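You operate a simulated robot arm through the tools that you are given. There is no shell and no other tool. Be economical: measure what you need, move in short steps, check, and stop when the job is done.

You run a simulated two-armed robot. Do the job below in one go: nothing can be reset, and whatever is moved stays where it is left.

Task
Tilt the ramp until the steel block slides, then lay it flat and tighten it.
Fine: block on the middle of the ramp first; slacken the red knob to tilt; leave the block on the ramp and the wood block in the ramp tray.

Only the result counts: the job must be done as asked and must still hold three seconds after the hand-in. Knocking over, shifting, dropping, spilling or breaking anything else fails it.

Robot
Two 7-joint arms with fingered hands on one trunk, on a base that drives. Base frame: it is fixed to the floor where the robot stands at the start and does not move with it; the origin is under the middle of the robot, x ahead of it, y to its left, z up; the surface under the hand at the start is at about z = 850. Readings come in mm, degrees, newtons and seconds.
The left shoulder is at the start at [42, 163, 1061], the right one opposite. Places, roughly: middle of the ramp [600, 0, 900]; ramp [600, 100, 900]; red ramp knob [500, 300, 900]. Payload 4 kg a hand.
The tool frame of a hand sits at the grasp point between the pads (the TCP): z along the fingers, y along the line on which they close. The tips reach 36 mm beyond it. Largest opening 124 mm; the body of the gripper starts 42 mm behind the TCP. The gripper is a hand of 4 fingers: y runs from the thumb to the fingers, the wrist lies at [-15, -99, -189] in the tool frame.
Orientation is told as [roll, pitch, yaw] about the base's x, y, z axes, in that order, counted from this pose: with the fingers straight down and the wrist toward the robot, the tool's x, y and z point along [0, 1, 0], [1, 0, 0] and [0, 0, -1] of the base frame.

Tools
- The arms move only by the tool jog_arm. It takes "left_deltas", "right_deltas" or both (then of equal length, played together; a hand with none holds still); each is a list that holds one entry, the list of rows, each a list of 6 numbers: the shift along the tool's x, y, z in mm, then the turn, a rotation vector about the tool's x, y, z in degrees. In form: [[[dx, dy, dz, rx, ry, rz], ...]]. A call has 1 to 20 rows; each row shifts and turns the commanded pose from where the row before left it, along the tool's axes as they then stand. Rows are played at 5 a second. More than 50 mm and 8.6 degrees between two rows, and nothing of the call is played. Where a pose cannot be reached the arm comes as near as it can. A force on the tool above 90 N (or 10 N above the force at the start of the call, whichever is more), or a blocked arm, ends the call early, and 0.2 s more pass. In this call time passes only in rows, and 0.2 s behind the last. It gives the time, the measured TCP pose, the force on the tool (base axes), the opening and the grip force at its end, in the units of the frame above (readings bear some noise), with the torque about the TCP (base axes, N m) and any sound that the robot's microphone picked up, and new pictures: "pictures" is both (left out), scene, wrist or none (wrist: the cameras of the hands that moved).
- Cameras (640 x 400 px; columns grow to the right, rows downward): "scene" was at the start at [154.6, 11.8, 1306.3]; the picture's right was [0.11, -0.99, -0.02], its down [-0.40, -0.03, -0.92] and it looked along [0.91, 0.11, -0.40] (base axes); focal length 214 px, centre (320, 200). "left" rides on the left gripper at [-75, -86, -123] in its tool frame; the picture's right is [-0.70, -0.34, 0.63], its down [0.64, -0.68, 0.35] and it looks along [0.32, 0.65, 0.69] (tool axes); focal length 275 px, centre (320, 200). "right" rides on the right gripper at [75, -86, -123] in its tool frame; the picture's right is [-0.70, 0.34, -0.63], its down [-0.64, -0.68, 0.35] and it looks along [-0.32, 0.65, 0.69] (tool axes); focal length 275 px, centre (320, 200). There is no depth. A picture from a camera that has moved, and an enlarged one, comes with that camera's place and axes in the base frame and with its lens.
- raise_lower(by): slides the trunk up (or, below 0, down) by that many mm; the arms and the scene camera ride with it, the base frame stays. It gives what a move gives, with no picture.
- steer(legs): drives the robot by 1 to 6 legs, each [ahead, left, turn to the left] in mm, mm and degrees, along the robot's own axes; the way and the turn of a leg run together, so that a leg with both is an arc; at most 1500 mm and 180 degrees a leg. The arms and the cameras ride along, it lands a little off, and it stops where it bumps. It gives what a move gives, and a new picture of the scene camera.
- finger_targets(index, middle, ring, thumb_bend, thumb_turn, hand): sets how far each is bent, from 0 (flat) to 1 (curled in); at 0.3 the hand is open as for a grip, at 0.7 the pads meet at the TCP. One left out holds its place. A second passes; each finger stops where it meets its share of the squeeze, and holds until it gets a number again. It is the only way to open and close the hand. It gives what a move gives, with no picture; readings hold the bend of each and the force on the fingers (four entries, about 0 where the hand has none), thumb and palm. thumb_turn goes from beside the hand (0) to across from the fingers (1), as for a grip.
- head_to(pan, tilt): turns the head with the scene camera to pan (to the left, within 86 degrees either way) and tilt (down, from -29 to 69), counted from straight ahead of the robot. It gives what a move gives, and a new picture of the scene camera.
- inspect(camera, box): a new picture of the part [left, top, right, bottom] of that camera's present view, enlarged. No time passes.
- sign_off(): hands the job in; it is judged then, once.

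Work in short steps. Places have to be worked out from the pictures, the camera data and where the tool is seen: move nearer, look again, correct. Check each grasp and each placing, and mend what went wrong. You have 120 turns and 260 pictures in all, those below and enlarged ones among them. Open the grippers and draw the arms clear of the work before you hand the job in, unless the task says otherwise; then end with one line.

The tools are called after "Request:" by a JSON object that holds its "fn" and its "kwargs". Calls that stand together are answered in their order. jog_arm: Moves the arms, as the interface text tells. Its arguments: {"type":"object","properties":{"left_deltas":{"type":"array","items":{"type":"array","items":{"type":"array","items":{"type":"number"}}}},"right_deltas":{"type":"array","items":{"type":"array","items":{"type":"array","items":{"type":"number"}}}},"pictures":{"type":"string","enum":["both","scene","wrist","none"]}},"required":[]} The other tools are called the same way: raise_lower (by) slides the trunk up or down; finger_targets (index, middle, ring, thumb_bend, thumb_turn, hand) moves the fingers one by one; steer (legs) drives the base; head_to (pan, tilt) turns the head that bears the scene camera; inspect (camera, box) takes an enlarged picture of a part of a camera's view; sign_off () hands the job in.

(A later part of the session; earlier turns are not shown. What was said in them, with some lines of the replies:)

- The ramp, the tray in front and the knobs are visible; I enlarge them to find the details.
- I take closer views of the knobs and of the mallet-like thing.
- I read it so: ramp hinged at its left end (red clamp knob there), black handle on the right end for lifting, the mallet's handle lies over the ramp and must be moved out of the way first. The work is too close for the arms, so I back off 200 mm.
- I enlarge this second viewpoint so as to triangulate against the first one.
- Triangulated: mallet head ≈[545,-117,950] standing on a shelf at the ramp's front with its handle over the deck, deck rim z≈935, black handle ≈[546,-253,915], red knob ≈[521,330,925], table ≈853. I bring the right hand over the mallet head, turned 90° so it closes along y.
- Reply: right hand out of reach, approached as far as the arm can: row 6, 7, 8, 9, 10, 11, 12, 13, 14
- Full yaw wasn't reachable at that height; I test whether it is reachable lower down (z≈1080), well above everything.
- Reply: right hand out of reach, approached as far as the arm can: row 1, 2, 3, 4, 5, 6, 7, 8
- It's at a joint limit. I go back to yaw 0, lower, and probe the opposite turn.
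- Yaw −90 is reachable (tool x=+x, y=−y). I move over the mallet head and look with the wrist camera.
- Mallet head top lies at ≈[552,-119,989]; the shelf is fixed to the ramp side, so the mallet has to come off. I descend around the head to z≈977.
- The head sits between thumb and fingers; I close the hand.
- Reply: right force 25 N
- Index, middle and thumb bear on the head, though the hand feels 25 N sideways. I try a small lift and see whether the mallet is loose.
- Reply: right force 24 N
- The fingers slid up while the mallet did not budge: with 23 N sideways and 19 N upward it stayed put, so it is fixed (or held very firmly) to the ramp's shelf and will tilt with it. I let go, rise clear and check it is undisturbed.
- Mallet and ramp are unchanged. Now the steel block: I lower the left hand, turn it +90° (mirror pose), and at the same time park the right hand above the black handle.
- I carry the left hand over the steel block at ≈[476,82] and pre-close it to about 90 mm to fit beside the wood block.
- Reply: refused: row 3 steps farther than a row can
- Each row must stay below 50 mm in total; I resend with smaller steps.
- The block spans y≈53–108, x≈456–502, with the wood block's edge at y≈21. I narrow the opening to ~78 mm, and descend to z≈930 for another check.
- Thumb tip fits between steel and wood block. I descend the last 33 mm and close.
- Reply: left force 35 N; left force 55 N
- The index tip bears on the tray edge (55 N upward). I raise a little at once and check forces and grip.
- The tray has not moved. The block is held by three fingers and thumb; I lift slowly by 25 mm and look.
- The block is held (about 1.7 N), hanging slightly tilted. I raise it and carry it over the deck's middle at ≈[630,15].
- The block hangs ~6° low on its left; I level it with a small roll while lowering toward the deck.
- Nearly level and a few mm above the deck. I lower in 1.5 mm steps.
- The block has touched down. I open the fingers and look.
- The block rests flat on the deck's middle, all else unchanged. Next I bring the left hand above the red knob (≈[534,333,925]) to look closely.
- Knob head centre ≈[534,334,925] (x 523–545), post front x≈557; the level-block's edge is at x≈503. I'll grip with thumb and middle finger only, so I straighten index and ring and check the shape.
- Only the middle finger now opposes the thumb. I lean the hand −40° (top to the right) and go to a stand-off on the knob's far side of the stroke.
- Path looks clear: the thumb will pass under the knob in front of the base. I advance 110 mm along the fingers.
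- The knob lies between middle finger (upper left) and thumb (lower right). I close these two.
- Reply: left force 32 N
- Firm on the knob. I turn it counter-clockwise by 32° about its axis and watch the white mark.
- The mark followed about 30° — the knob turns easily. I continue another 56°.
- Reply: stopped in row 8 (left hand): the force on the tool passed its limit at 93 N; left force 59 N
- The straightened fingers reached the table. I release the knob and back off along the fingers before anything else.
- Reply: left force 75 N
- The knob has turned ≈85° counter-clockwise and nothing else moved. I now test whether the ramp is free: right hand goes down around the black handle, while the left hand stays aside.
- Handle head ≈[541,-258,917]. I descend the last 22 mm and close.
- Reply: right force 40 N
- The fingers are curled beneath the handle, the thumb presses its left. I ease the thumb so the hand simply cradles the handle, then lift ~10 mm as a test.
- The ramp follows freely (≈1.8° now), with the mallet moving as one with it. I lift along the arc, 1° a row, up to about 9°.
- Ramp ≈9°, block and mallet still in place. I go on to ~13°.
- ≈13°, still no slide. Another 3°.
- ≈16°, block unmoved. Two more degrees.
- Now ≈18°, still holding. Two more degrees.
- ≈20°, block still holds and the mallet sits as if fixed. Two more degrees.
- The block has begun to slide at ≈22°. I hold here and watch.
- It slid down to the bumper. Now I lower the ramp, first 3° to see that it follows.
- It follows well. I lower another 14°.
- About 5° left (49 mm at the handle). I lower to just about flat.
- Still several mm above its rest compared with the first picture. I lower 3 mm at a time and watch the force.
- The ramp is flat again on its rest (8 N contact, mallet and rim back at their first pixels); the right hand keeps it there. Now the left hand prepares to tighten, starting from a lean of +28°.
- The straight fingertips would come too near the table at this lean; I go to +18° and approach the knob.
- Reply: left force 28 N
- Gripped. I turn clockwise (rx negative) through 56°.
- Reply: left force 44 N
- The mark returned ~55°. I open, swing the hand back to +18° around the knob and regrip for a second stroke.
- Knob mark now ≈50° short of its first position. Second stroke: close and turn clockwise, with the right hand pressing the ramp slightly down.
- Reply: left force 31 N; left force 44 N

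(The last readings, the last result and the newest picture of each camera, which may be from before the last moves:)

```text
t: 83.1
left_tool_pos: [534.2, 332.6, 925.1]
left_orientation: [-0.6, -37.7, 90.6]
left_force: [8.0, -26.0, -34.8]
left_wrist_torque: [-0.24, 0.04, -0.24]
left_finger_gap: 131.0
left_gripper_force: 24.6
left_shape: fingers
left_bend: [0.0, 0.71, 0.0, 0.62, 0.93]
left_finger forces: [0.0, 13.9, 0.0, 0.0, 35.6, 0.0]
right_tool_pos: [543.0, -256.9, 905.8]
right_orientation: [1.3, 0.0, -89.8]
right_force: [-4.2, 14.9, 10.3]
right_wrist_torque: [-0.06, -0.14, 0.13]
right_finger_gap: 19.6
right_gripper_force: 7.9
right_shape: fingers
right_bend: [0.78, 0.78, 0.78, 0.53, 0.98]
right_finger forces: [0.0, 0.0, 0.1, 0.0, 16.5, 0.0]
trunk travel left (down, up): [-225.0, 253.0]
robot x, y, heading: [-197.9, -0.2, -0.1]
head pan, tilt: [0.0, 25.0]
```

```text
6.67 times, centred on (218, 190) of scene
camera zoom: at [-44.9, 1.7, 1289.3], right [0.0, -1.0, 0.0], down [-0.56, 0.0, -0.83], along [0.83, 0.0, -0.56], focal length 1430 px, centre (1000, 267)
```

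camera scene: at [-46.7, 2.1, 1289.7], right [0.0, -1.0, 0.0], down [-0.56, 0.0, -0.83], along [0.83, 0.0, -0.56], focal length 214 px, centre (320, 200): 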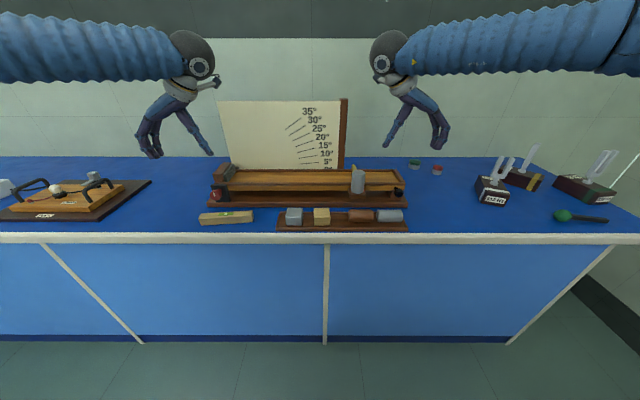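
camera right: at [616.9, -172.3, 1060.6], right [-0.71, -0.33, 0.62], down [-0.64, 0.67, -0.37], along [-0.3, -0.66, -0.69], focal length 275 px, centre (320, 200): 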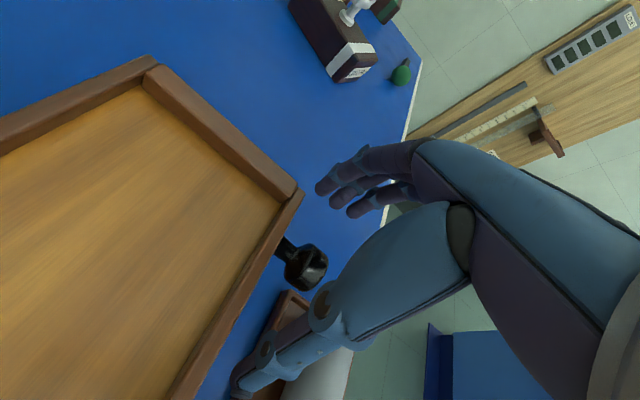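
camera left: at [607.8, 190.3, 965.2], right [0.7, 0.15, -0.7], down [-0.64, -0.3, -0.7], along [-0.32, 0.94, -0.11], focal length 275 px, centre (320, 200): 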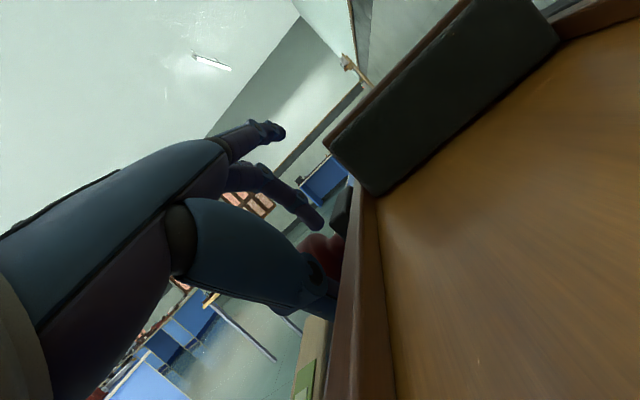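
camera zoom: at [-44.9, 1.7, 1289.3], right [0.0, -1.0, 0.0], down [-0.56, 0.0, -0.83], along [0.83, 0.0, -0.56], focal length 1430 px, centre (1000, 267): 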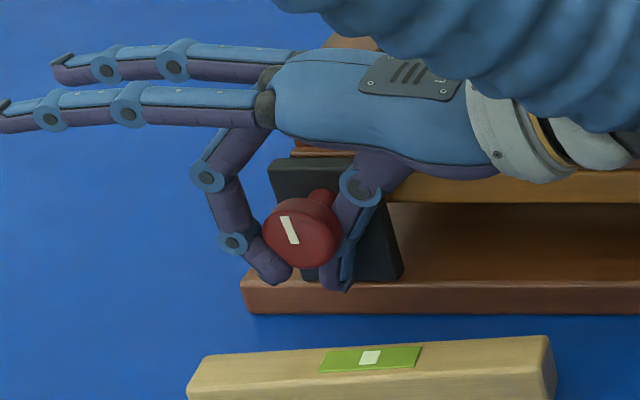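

The mark is back at its first position. I make one more stroke to be sure it is tight.

Request:
{"fn": "finger_targets", "kwargs": {"hand": "left", "middle": 0.42, "thumb_bend": 0.42}}

Request:
{"fn": "jog_arm", "kwargs": {"left_deltas": [[[0, 0, 0, 8, 0, 0], [0, 0, 0, 8, 0, 0], [0, 0, 0, 8, 0, 0], [0, 0, 0, 8, 0, 0], [0, 0, 0, 8, 0, 0], [0, 0, 0, 8, 0, 0], [0, 0, 0, 8, 0, 0], [0, 0, 0, 0, 0, 0]]], "pictures": "none"}}

Request:
{"fn": "finger_targets", "kwargs": {"hand": "left", "middle": 0.8, "thumb_bend": 0.8}}

Request:
{"fn": "inspect", "kwargs": {"camera": "scene", "box": [170, 160, 266, 220]}}

Request:
{"fn": "jog_arm", "kwargs": {"left_deltas": [[[0, 0, 0, -8, 0, 0], [0, 0, 0, -8, 0, 0], [0, 0, 0, -8, 0, 0], [0, 0, 0, 0, 0, 0]]], "pictures": "none"}}

Request:
{"fn": "inspect", "kwargs": {"camera": "scene", "box": [170, 160, 266, 220]}}

```text
t: 84.1
left_tool_pos: [530.3, 333.6, 927.8]
left_orientation: [-0.8, -37.7, 90.8]
left_force: [0.2, -0.1, 0.1]
left_wrist_torque: [-0.02, 0.0, 0.0]
left_finger_gap: 158.6
left_gripper_force: 0.1
left_shape: fingers
left_bend: [0.0, 0.42, 0.0, 0.42, 0.97]
left_finger forces: [0.0, 0.0, 0.0, 0.0, 0.1, 0.0]
right_tool_pos: [542.5, -257.2, 908.1]
right_orientation: [1.3, 0.2, -89.8]
right_force: [-0.2, 12.2, -1.7]
right_wrist_torque: [-0.15, -0.02, 0.09]
right_finger_gap: 19.5
right_gripper_force: 5.7
right_shape: fingers
right_bend: [0.78, 0.78, 0.78, 0.54, 0.97]
right_finger forces: [0.0, 0.0, 0.0, 0.0, 11.3, 0.1]
trunk travel left (down, up): [-225.0, 253.0]
robot x, y, heading: [-195.0, -2.6, 0.0]
head pan, tilt: [0.0, 25.0]
```

```text
t: 85.9
left_tool_pos: [532.9, 333.4, 927.5]
left_orientation: [-0.6, 18.3, 89.9]
left_force: [0.1, -0.8, -0.8]
left_wrist_torque: [0.0, -0.04, -0.03]
left_finger_gap: 158.5
left_gripper_force: 0.1
left_shape: fingers
left_bend: [0.0, 0.42, 0.0, 0.42, 0.97]
left_finger forces: [0.1, 0.0, 0.0, 0.0, 0.0, 0.0]
right_tool_pos: [542.0, -257.2, 908.2]
right_orientation: [1.3, 0.2, -89.8]
right_force: [-0.5, 10.1, -0.9]
right_wrist_torque: [-0.18, -0.03, 0.05]
right_finger_gap: 19.7
right_gripper_force: 5.1
right_shape: fingers
right_bend: [0.78, 0.78, 0.78, 0.54, 0.97]
right_finger forces: [0.1, 0.0, 0.1, 0.0, 9.9, 0.0]
trunk travel left (down, up): [-225.0, 253.0]
robot x, y, heading: [-198.2, 0.4, 0.3]
head pan, tilt: [0.0, 25.0]
```

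```text
t: 86.9
left_tool_pos: [531.9, 329.4, 927.3]
left_orientation: [-0.7, 18.3, 89.8]
left_force: [5.8, -27.2, -0.6]
left_wrist_torque: [-0.19, -0.15, -0.17]
left_finger_gap: 123.6
left_gripper_force: 19.9
left_shape: fingers
left_bend: [0.0, 0.71, 0.0, 0.64, 0.94]
left_finger forces: [0.0, 12.9, 0.0, 0.0, 26.8, 0.0]
right_tool_pos: [541.8, -259.3, 907.4]
right_orientation: [1.2, 0.2, -89.9]
right_force: [-0.9, 15.4, 3.1]
right_wrist_torque: [-0.17, -0.02, 0.16]
right_finger_gap: 21.1
right_gripper_force: 7.4
right_shape: fingers
right_bend: [0.78, 0.78, 0.78, 0.53, 0.97]
right_finger forces: [0.1, 0.1, 0.0, 0.0, 15.8, 0.1]
trunk travel left (down, up): [-225.0, 253.0]
robot x, y, heading: [-202.2, -1.8, 0.3]
head pan, tilt: [0.0, 25.0]
```

```text
6.67 times, centred on (218, 190) of scene
camera zoom: at [-46.6, 0.4, 1289.7], right [0.0, -1.0, 0.0], down [-0.56, 0.0, -0.83], along [0.83, 0.0, -0.56], focal length 1430 px, centre (1000, 267)
```

zoom: 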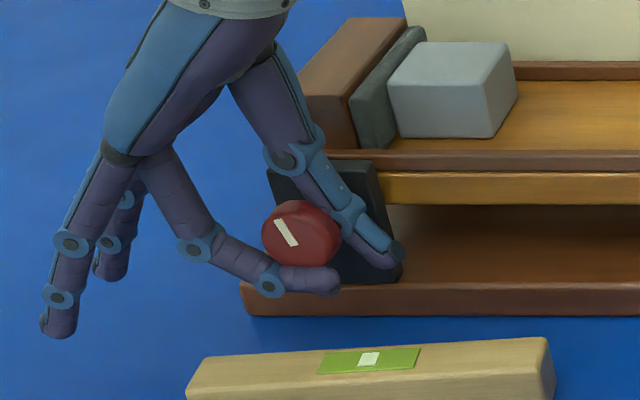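

```text
t: 87.9
left_tool_pos: [532.5, 331.6, 925.7]
left_orientation: [-0.6, -5.8, 90.1]
left_force: [5.4, -34.6, -19.2]
left_wrist_torque: [-0.62, -0.17, -0.15]
left_finger_gap: 126.5
left_gripper_force: 25.4
left_shape: fingers
left_bend: [0.0, 0.7, 0.0, 0.63, 0.93]
left_finger forces: [0.0, 22.7, 0.0, 0.0, 30.0, 0.0]
right_tool_pos: [542.7, -259.0, 906.3]
right_orientation: [1.4, 0.1, -89.8]
right_force: [-3.2, 16.0, 8.2]
right_wrist_torque: [-0.08, -0.1, 0.12]
right_finger_gap: 20.9
right_gripper_force: 8.4
right_shape: fingers
right_bend: [0.78, 0.78, 0.78, 0.53, 0.98]
right_finger forces: [0.0, 0.0, 0.0, 0.1, 17.4, 0.0]
trunk travel left (down, up): [-225.0, 253.0]
robot x, y, heading: [-197.9, 1.1, 0.0]
head pan, tilt: [0.0, 25.0]
```

```text
6.67 times, centred on (218, 190) of scene
camera zoom: at [-45.9, 0.6, 1289.4], right [0.0, -1.0, 0.0], down [-0.56, 0.0, -0.83], along [0.83, 0.0, -0.56], focal length 1430 px, centre (1000, 267)
```

zoom: 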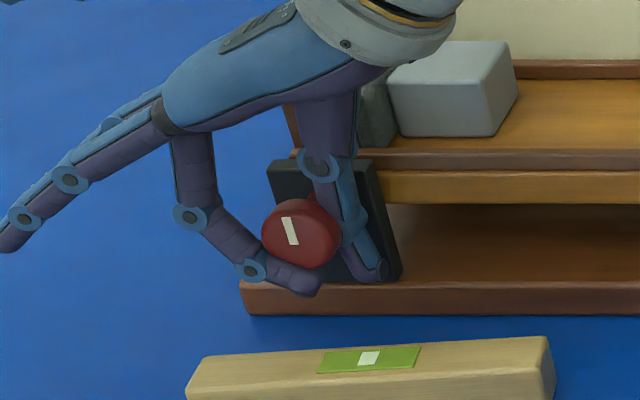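

The mark stopped at its first angle while the hand slipped on with higher torque (0.6 N m): the clamp is at its tight stop. One last push, then I check.

Request:
{"fn": "jog_arm", "kwargs": {"left_deltas": [[[0, 0, 0, -8, 0, 0], [0, 0, 0, -8, 0, 0], [0, 0, 0, -8, 0, 0], [0, 0, 0, 0, 0, 0]]], "pictures": "none"}}

Request:
{"fn": "inspect", "kwargs": {"camera": "scene", "box": [170, 160, 266, 220]}}

Request:
{"fn": "finger_targets", "kwargs": {"hand": "left", "middle": 0.4, "thumb_bend": 0.4}}

Request:
{"fn": "inspect", "kwargs": {"camera": "scene", "box": [170, 160, 266, 220]}}

```text
t: 88.9
left_tool_pos: [533.7, 332.8, 925.4]
left_orientation: [-0.7, -29.8, 90.4]
left_force: [11.7, -30.0, -27.7]
left_wrist_torque: [-0.66, -0.23, -0.35]
left_finger_gap: 127.9
left_gripper_force: 29.4
left_shape: fingers
left_bend: [0.0, 0.7, 0.0, 0.63, 0.92]
left_finger forces: [0.0, 20.8, 0.0, 0.0, 37.9, 0.0]
right_tool_pos: [543.0, -257.7, 905.6]
right_orientation: [1.2, 0.0, -89.9]
right_force: [-3.5, 14.8, 9.2]
right_wrist_torque: [-0.1, -0.12, 0.15]
right_finger_gap: 20.1
right_gripper_force: 8.6
right_shape: fingers
right_bend: [0.78, 0.78, 0.78, 0.53, 0.98]
right_finger forces: [0.1, 0.1, 0.0, 0.1, 16.8, 0.0]
trunk travel left (down, up): [-225.0, 253.0]
robot x, y, heading: [-202.9, -2.1, -0.0]
head pan, tilt: [0.0, 25.0]
```

```text
6.67 times, centred on (218, 190) of scene
camera zoom: at [-45.1, 1.2, 1289.4], right [0.0, -1.0, 0.0], down [-0.56, 0.0, -0.83], along [0.83, 0.0, -0.56], focal length 1430 px, centre (1000, 267)
```

zoom: 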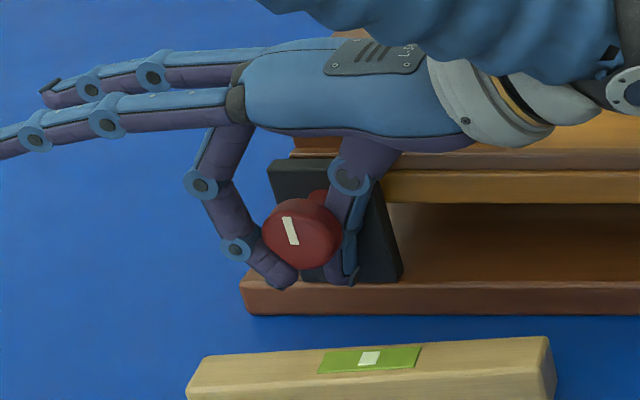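

```text
t: 89.9
left_tool_pos: [533.0, 333.1, 927.4]
left_orientation: [-0.9, -29.7, 90.5]
left_force: [-0.1, 0.0, -0.2]
left_wrist_torque: [-0.01, 0.01, -0.02]
left_finger_gap: 161.4
left_gripper_force: 0.0
left_shape: fingers
left_bend: [0.0, 0.4, 0.0, 0.4, 0.97]
left_finger forces: [0.0, 0.1, 0.0, 0.1, 0.1, 0.0]
right_tool_pos: [541.2, -257.2, 906.9]
right_orientation: [1.3, 0.1, -89.8]
right_force: [-0.9, 11.0, -0.9]
right_wrist_torque: [-0.16, -0.03, 0.05]
right_finger_gap: 19.3
right_gripper_force: 5.1
right_shape: fingers
right_bend: [0.78, 0.78, 0.78, 0.54, 0.97]
right_finger forces: [0.0, 0.0, 0.0, 0.0, 11.0, 0.0]
trunk travel left (down, up): [-225.0, 253.0]
robot x, y, heading: [-199.8, -1.9, 0.4]
head pan, tilt: [0.0, 25.0]
```

```text
6.67 times, centred on (218, 190) of scene
camera zoom: at [-47.0, 2.3, 1289.8], right [0.0, -1.0, 0.0], down [-0.56, 0.0, -0.83], along [0.83, 0.0, -0.56], focal length 1430 px, centre (1000, 267)
```

zoom: 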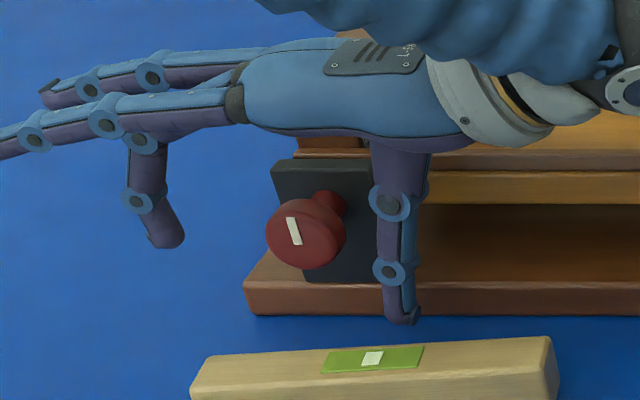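

The clamp is tight. I withdraw the left hand and open the right hand.

Request:
{"fn": "jog_arm", "kwargs": {"left_deltas": [[[0, 0, -30, 0, 0, 0], [0, 0, -40, 0, 0, 0], [0, 0, -40, 0, 0, 0], [0, 0, -40, 0, 0, 0], [0, 0, 0, 8, 0, 0], [0, 0, 0, 8, 0, 0], [0, 0, 0, 8, 0, 0], [0, 0, 0, 6, 0, 0], [0, 0, -40, 0, 0, 0], [0, 0, 0, 0, 0, 0]]], "pictures": "none"}}

Request:
{"fn": "finger_targets", "kwargs": {"hand": "right", "index": 0.3, "middle": 0.3, "ring": 0.3, "thumb_bend": 0.3}}

Request:
{"fn": "finger_targets", "kwargs": {"hand": "left", "index": 0.3, "middle": 0.3, "ring": 0.3, "thumb_bend": 0.3}}

Request:
{"fn": "inspect", "kwargs": {"camera": "scene", "box": [200, 90, 440, 240]}}

```text
t: 92.1
left_tool_pos: [530.2, 259.2, 1098.2]
left_orientation: [-0.7, 0.5, 90.0]
left_force: [0.3, -0.2, -0.6]
left_wrist_torque: [-0.03, 0.0, -0.01]
left_finger_gap: 161.4
left_gripper_force: 0.0
left_shape: fingers
left_bend: [0.0, 0.4, 0.0, 0.4, 0.97]
left_finger forces: [0.1, 0.0, 0.0, 0.0, 0.1, 0.1]
right_tool_pos: [542.5, -256.9, 906.9]
right_orientation: [1.2, 0.0, -89.9]
right_force: [-2.1, 9.1, 2.4]
right_wrist_torque: [-0.09, -0.06, 0.09]
right_finger_gap: 19.0
right_gripper_force: 5.0
right_shape: fingers
right_bend: [0.78, 0.78, 0.78, 0.54, 0.98]
right_finger forces: [0.1, 0.0, 0.0, 0.0, 9.5, 0.0]
trunk travel left (down, up): [-225.0, 253.0]
robot x, y, heading: [-199.8, 0.2, 0.3]
head pan, tilt: [0.0, 25.0]
```

```text
t: 93.1
left_tool_pos: [530.3, 257.9, 1099.7]
left_orientation: [-0.7, 0.3, 90.1]
left_force: [0.2, -0.9, -0.1]
left_wrist_torque: [0.0, -0.03, -0.02]
left_finger_gap: 161.4
left_gripper_force: 0.1
left_shape: fingers
left_bend: [0.0, 0.4, 0.0, 0.4, 0.97]
left_finger forces: [0.1, 0.0, 0.1, 0.0, 0.1, 0.1]
right_tool_pos: [540.9, -258.4, 908.0]
right_orientation: [1.3, 0.0, -89.9]
right_force: [0.0, 0.9, 0.1]
right_wrist_torque: [-0.03, 0.03, 0.0]
right_finger_gap: 122.9
right_gripper_force: 0.1
right_shape: fingers
right_bend: [0.3, 0.3, 0.3, 0.3, 0.98]
right_finger forces: [0.0, 0.0, 0.0, 0.0, 0.1, 0.0]
trunk travel left (down, up): [-225.0, 253.0]
robot x, y, heading: [-198.4, 3.6, 0.3]
head pan, tilt: [0.0, 25.0]
```

```text
t: 94.1
left_tool_pos: [530.5, 257.0, 1099.9]
left_orientation: [-0.7, 0.4, 90.1]
left_force: [0.0, -0.6, 1.4]
left_wrist_torque: [-0.01, 0.02, 0.0]
left_finger_gap: 123.4
left_gripper_force: 0.1
left_shape: fingers
left_bend: [0.3, 0.3, 0.3, 0.3, 0.97]
left_finger forces: [0.1, 0.0, 0.1, 0.0, 0.0, 0.1]
right_tool_pos: [543.0, -257.1, 907.5]
right_orientation: [1.3, 0.1, -89.9]
right_force: [-0.5, -0.3, -0.4]
right_wrist_torque: [-0.01, 0.01, -0.01]
right_finger_gap: 122.8
right_gripper_force: 0.0
right_shape: fingers
right_bend: [0.3, 0.3, 0.3, 0.3, 0.98]
right_finger forces: [0.1, 0.0, 0.1, 0.0, 0.0, 0.0]
trunk travel left (down, up): [-225.0, 253.0]
robot x, y, heading: [-200.8, -3.5, 0.1]
head pan, tilt: [0.0, 25.0]
```

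```text
2.67 times, centred on (320, 165) of scene
camera zoom: at [-46.9, 1.4, 1289.7], right [0.0, -1.0, 0.0], down [-0.56, 0.0, -0.83], along [0.83, 0.0, -0.56], focal length 572 px, centre (320, 293)
```

zoom: 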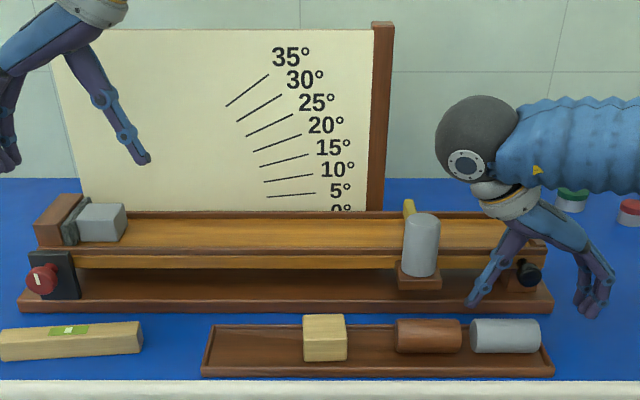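

The ramp lies flat, the hands hold nothing. I raise the right hand straight up, clear of the handle, then check finally.

Request:
{"fn": "jog_arm", "kwargs": {"right_deltas": [[[0, 0, -20, 0, 0, 0], [0, 0, -40, 0, 0, 0], [0, 0, -40, 0, 0, 0], [0, 0, -45, 0, 0, 0], [0, 0, -45, 0, 0, 0], [0, 0, 0, 0, 0, 0]]], "pictures": "none"}}

Request:
{"fn": "inspect", "kwargs": {"camera": "scene", "box": [300, 160, 428, 240]}}

Request:
{"fn": "inspect", "kwargs": {"camera": "scene", "box": [192, 155, 320, 235]}}

```text
t: 95.5
left_tool_pos: [532.2, 257.8, 1098.2]
left_orientation: [-0.7, 0.2, 90.1]
left_force: [1.2, 0.1, 0.3]
left_wrist_torque: [0.01, 0.03, 0.0]
left_finger_gap: 123.3
left_gripper_force: 0.0
left_shape: fingers
left_bend: [0.3, 0.3, 0.3, 0.3, 0.97]
left_finger forces: [0.0, 0.1, 0.1, 0.1, 0.1, 0.1]
right_tool_pos: [537.2, -260.4, 1099.7]
right_orientation: [1.2, 0.2, -89.9]
right_force: [1.2, -0.1, -0.8]
right_wrist_torque: [0.0, -0.02, 0.03]
right_finger_gap: 123.2
right_gripper_force: 0.0
right_shape: fingers
right_bend: [0.3, 0.3, 0.3, 0.3, 0.98]
right_finger forces: [0.0, 0.0, 0.0, 0.0, 0.0, 0.1]
trunk travel left (down, up): [-225.0, 253.0]
robot x, y, heading: [-193.9, 0.2, -0.0]
head pan, tilt: [0.0, 25.0]
```

```text
5.00 times, centred on (364, 200) of scene
camera zoom: at [-45.8, 0.9, 1289.4], right [0.0, -1.0, 0.0], down [-0.56, 0.0, -0.83], along [0.83, 0.0, -0.56], focal length 1072 px, centre (100, 200)
```

zoom: 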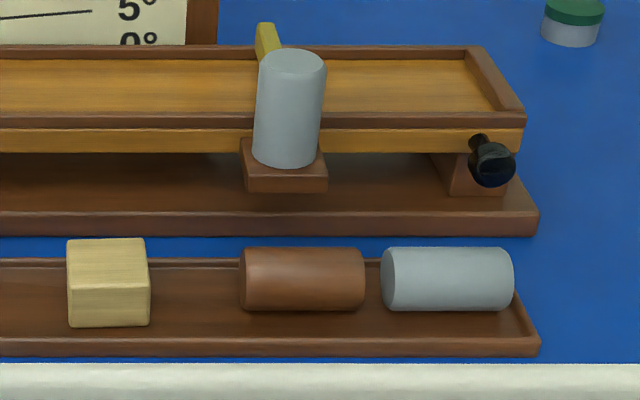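

```text
5.00 times, centred on (256, 195) of scene
camera zoom: at [-45.8, 0.9, 1289.4], right [0.0, -1.0, 0.0], down [-0.56, 0.0, -0.83], along [0.83, 0.0, -0.56], focal length 1072 px, centre (640, 225)
```

zoom: 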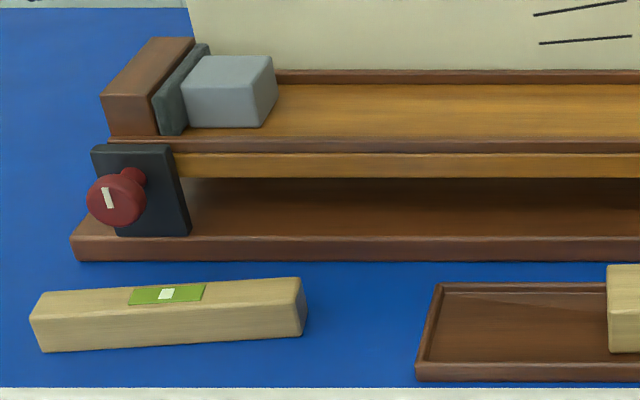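

Everything is as required: the ramp is flat and clamped, the steel block is on it, the wood block is in the tray, nothing else has moved, and both hands are open and clear. I hand in.

Request:
{"fn": "sign_off", "kwargs": {}}

```text
The job is handed in.
```

The steel block slid at about 22° of tilt. The ramp is flat again with the red knob tight, the steel block rests on it against the bumper, and the wood block never left its tray.
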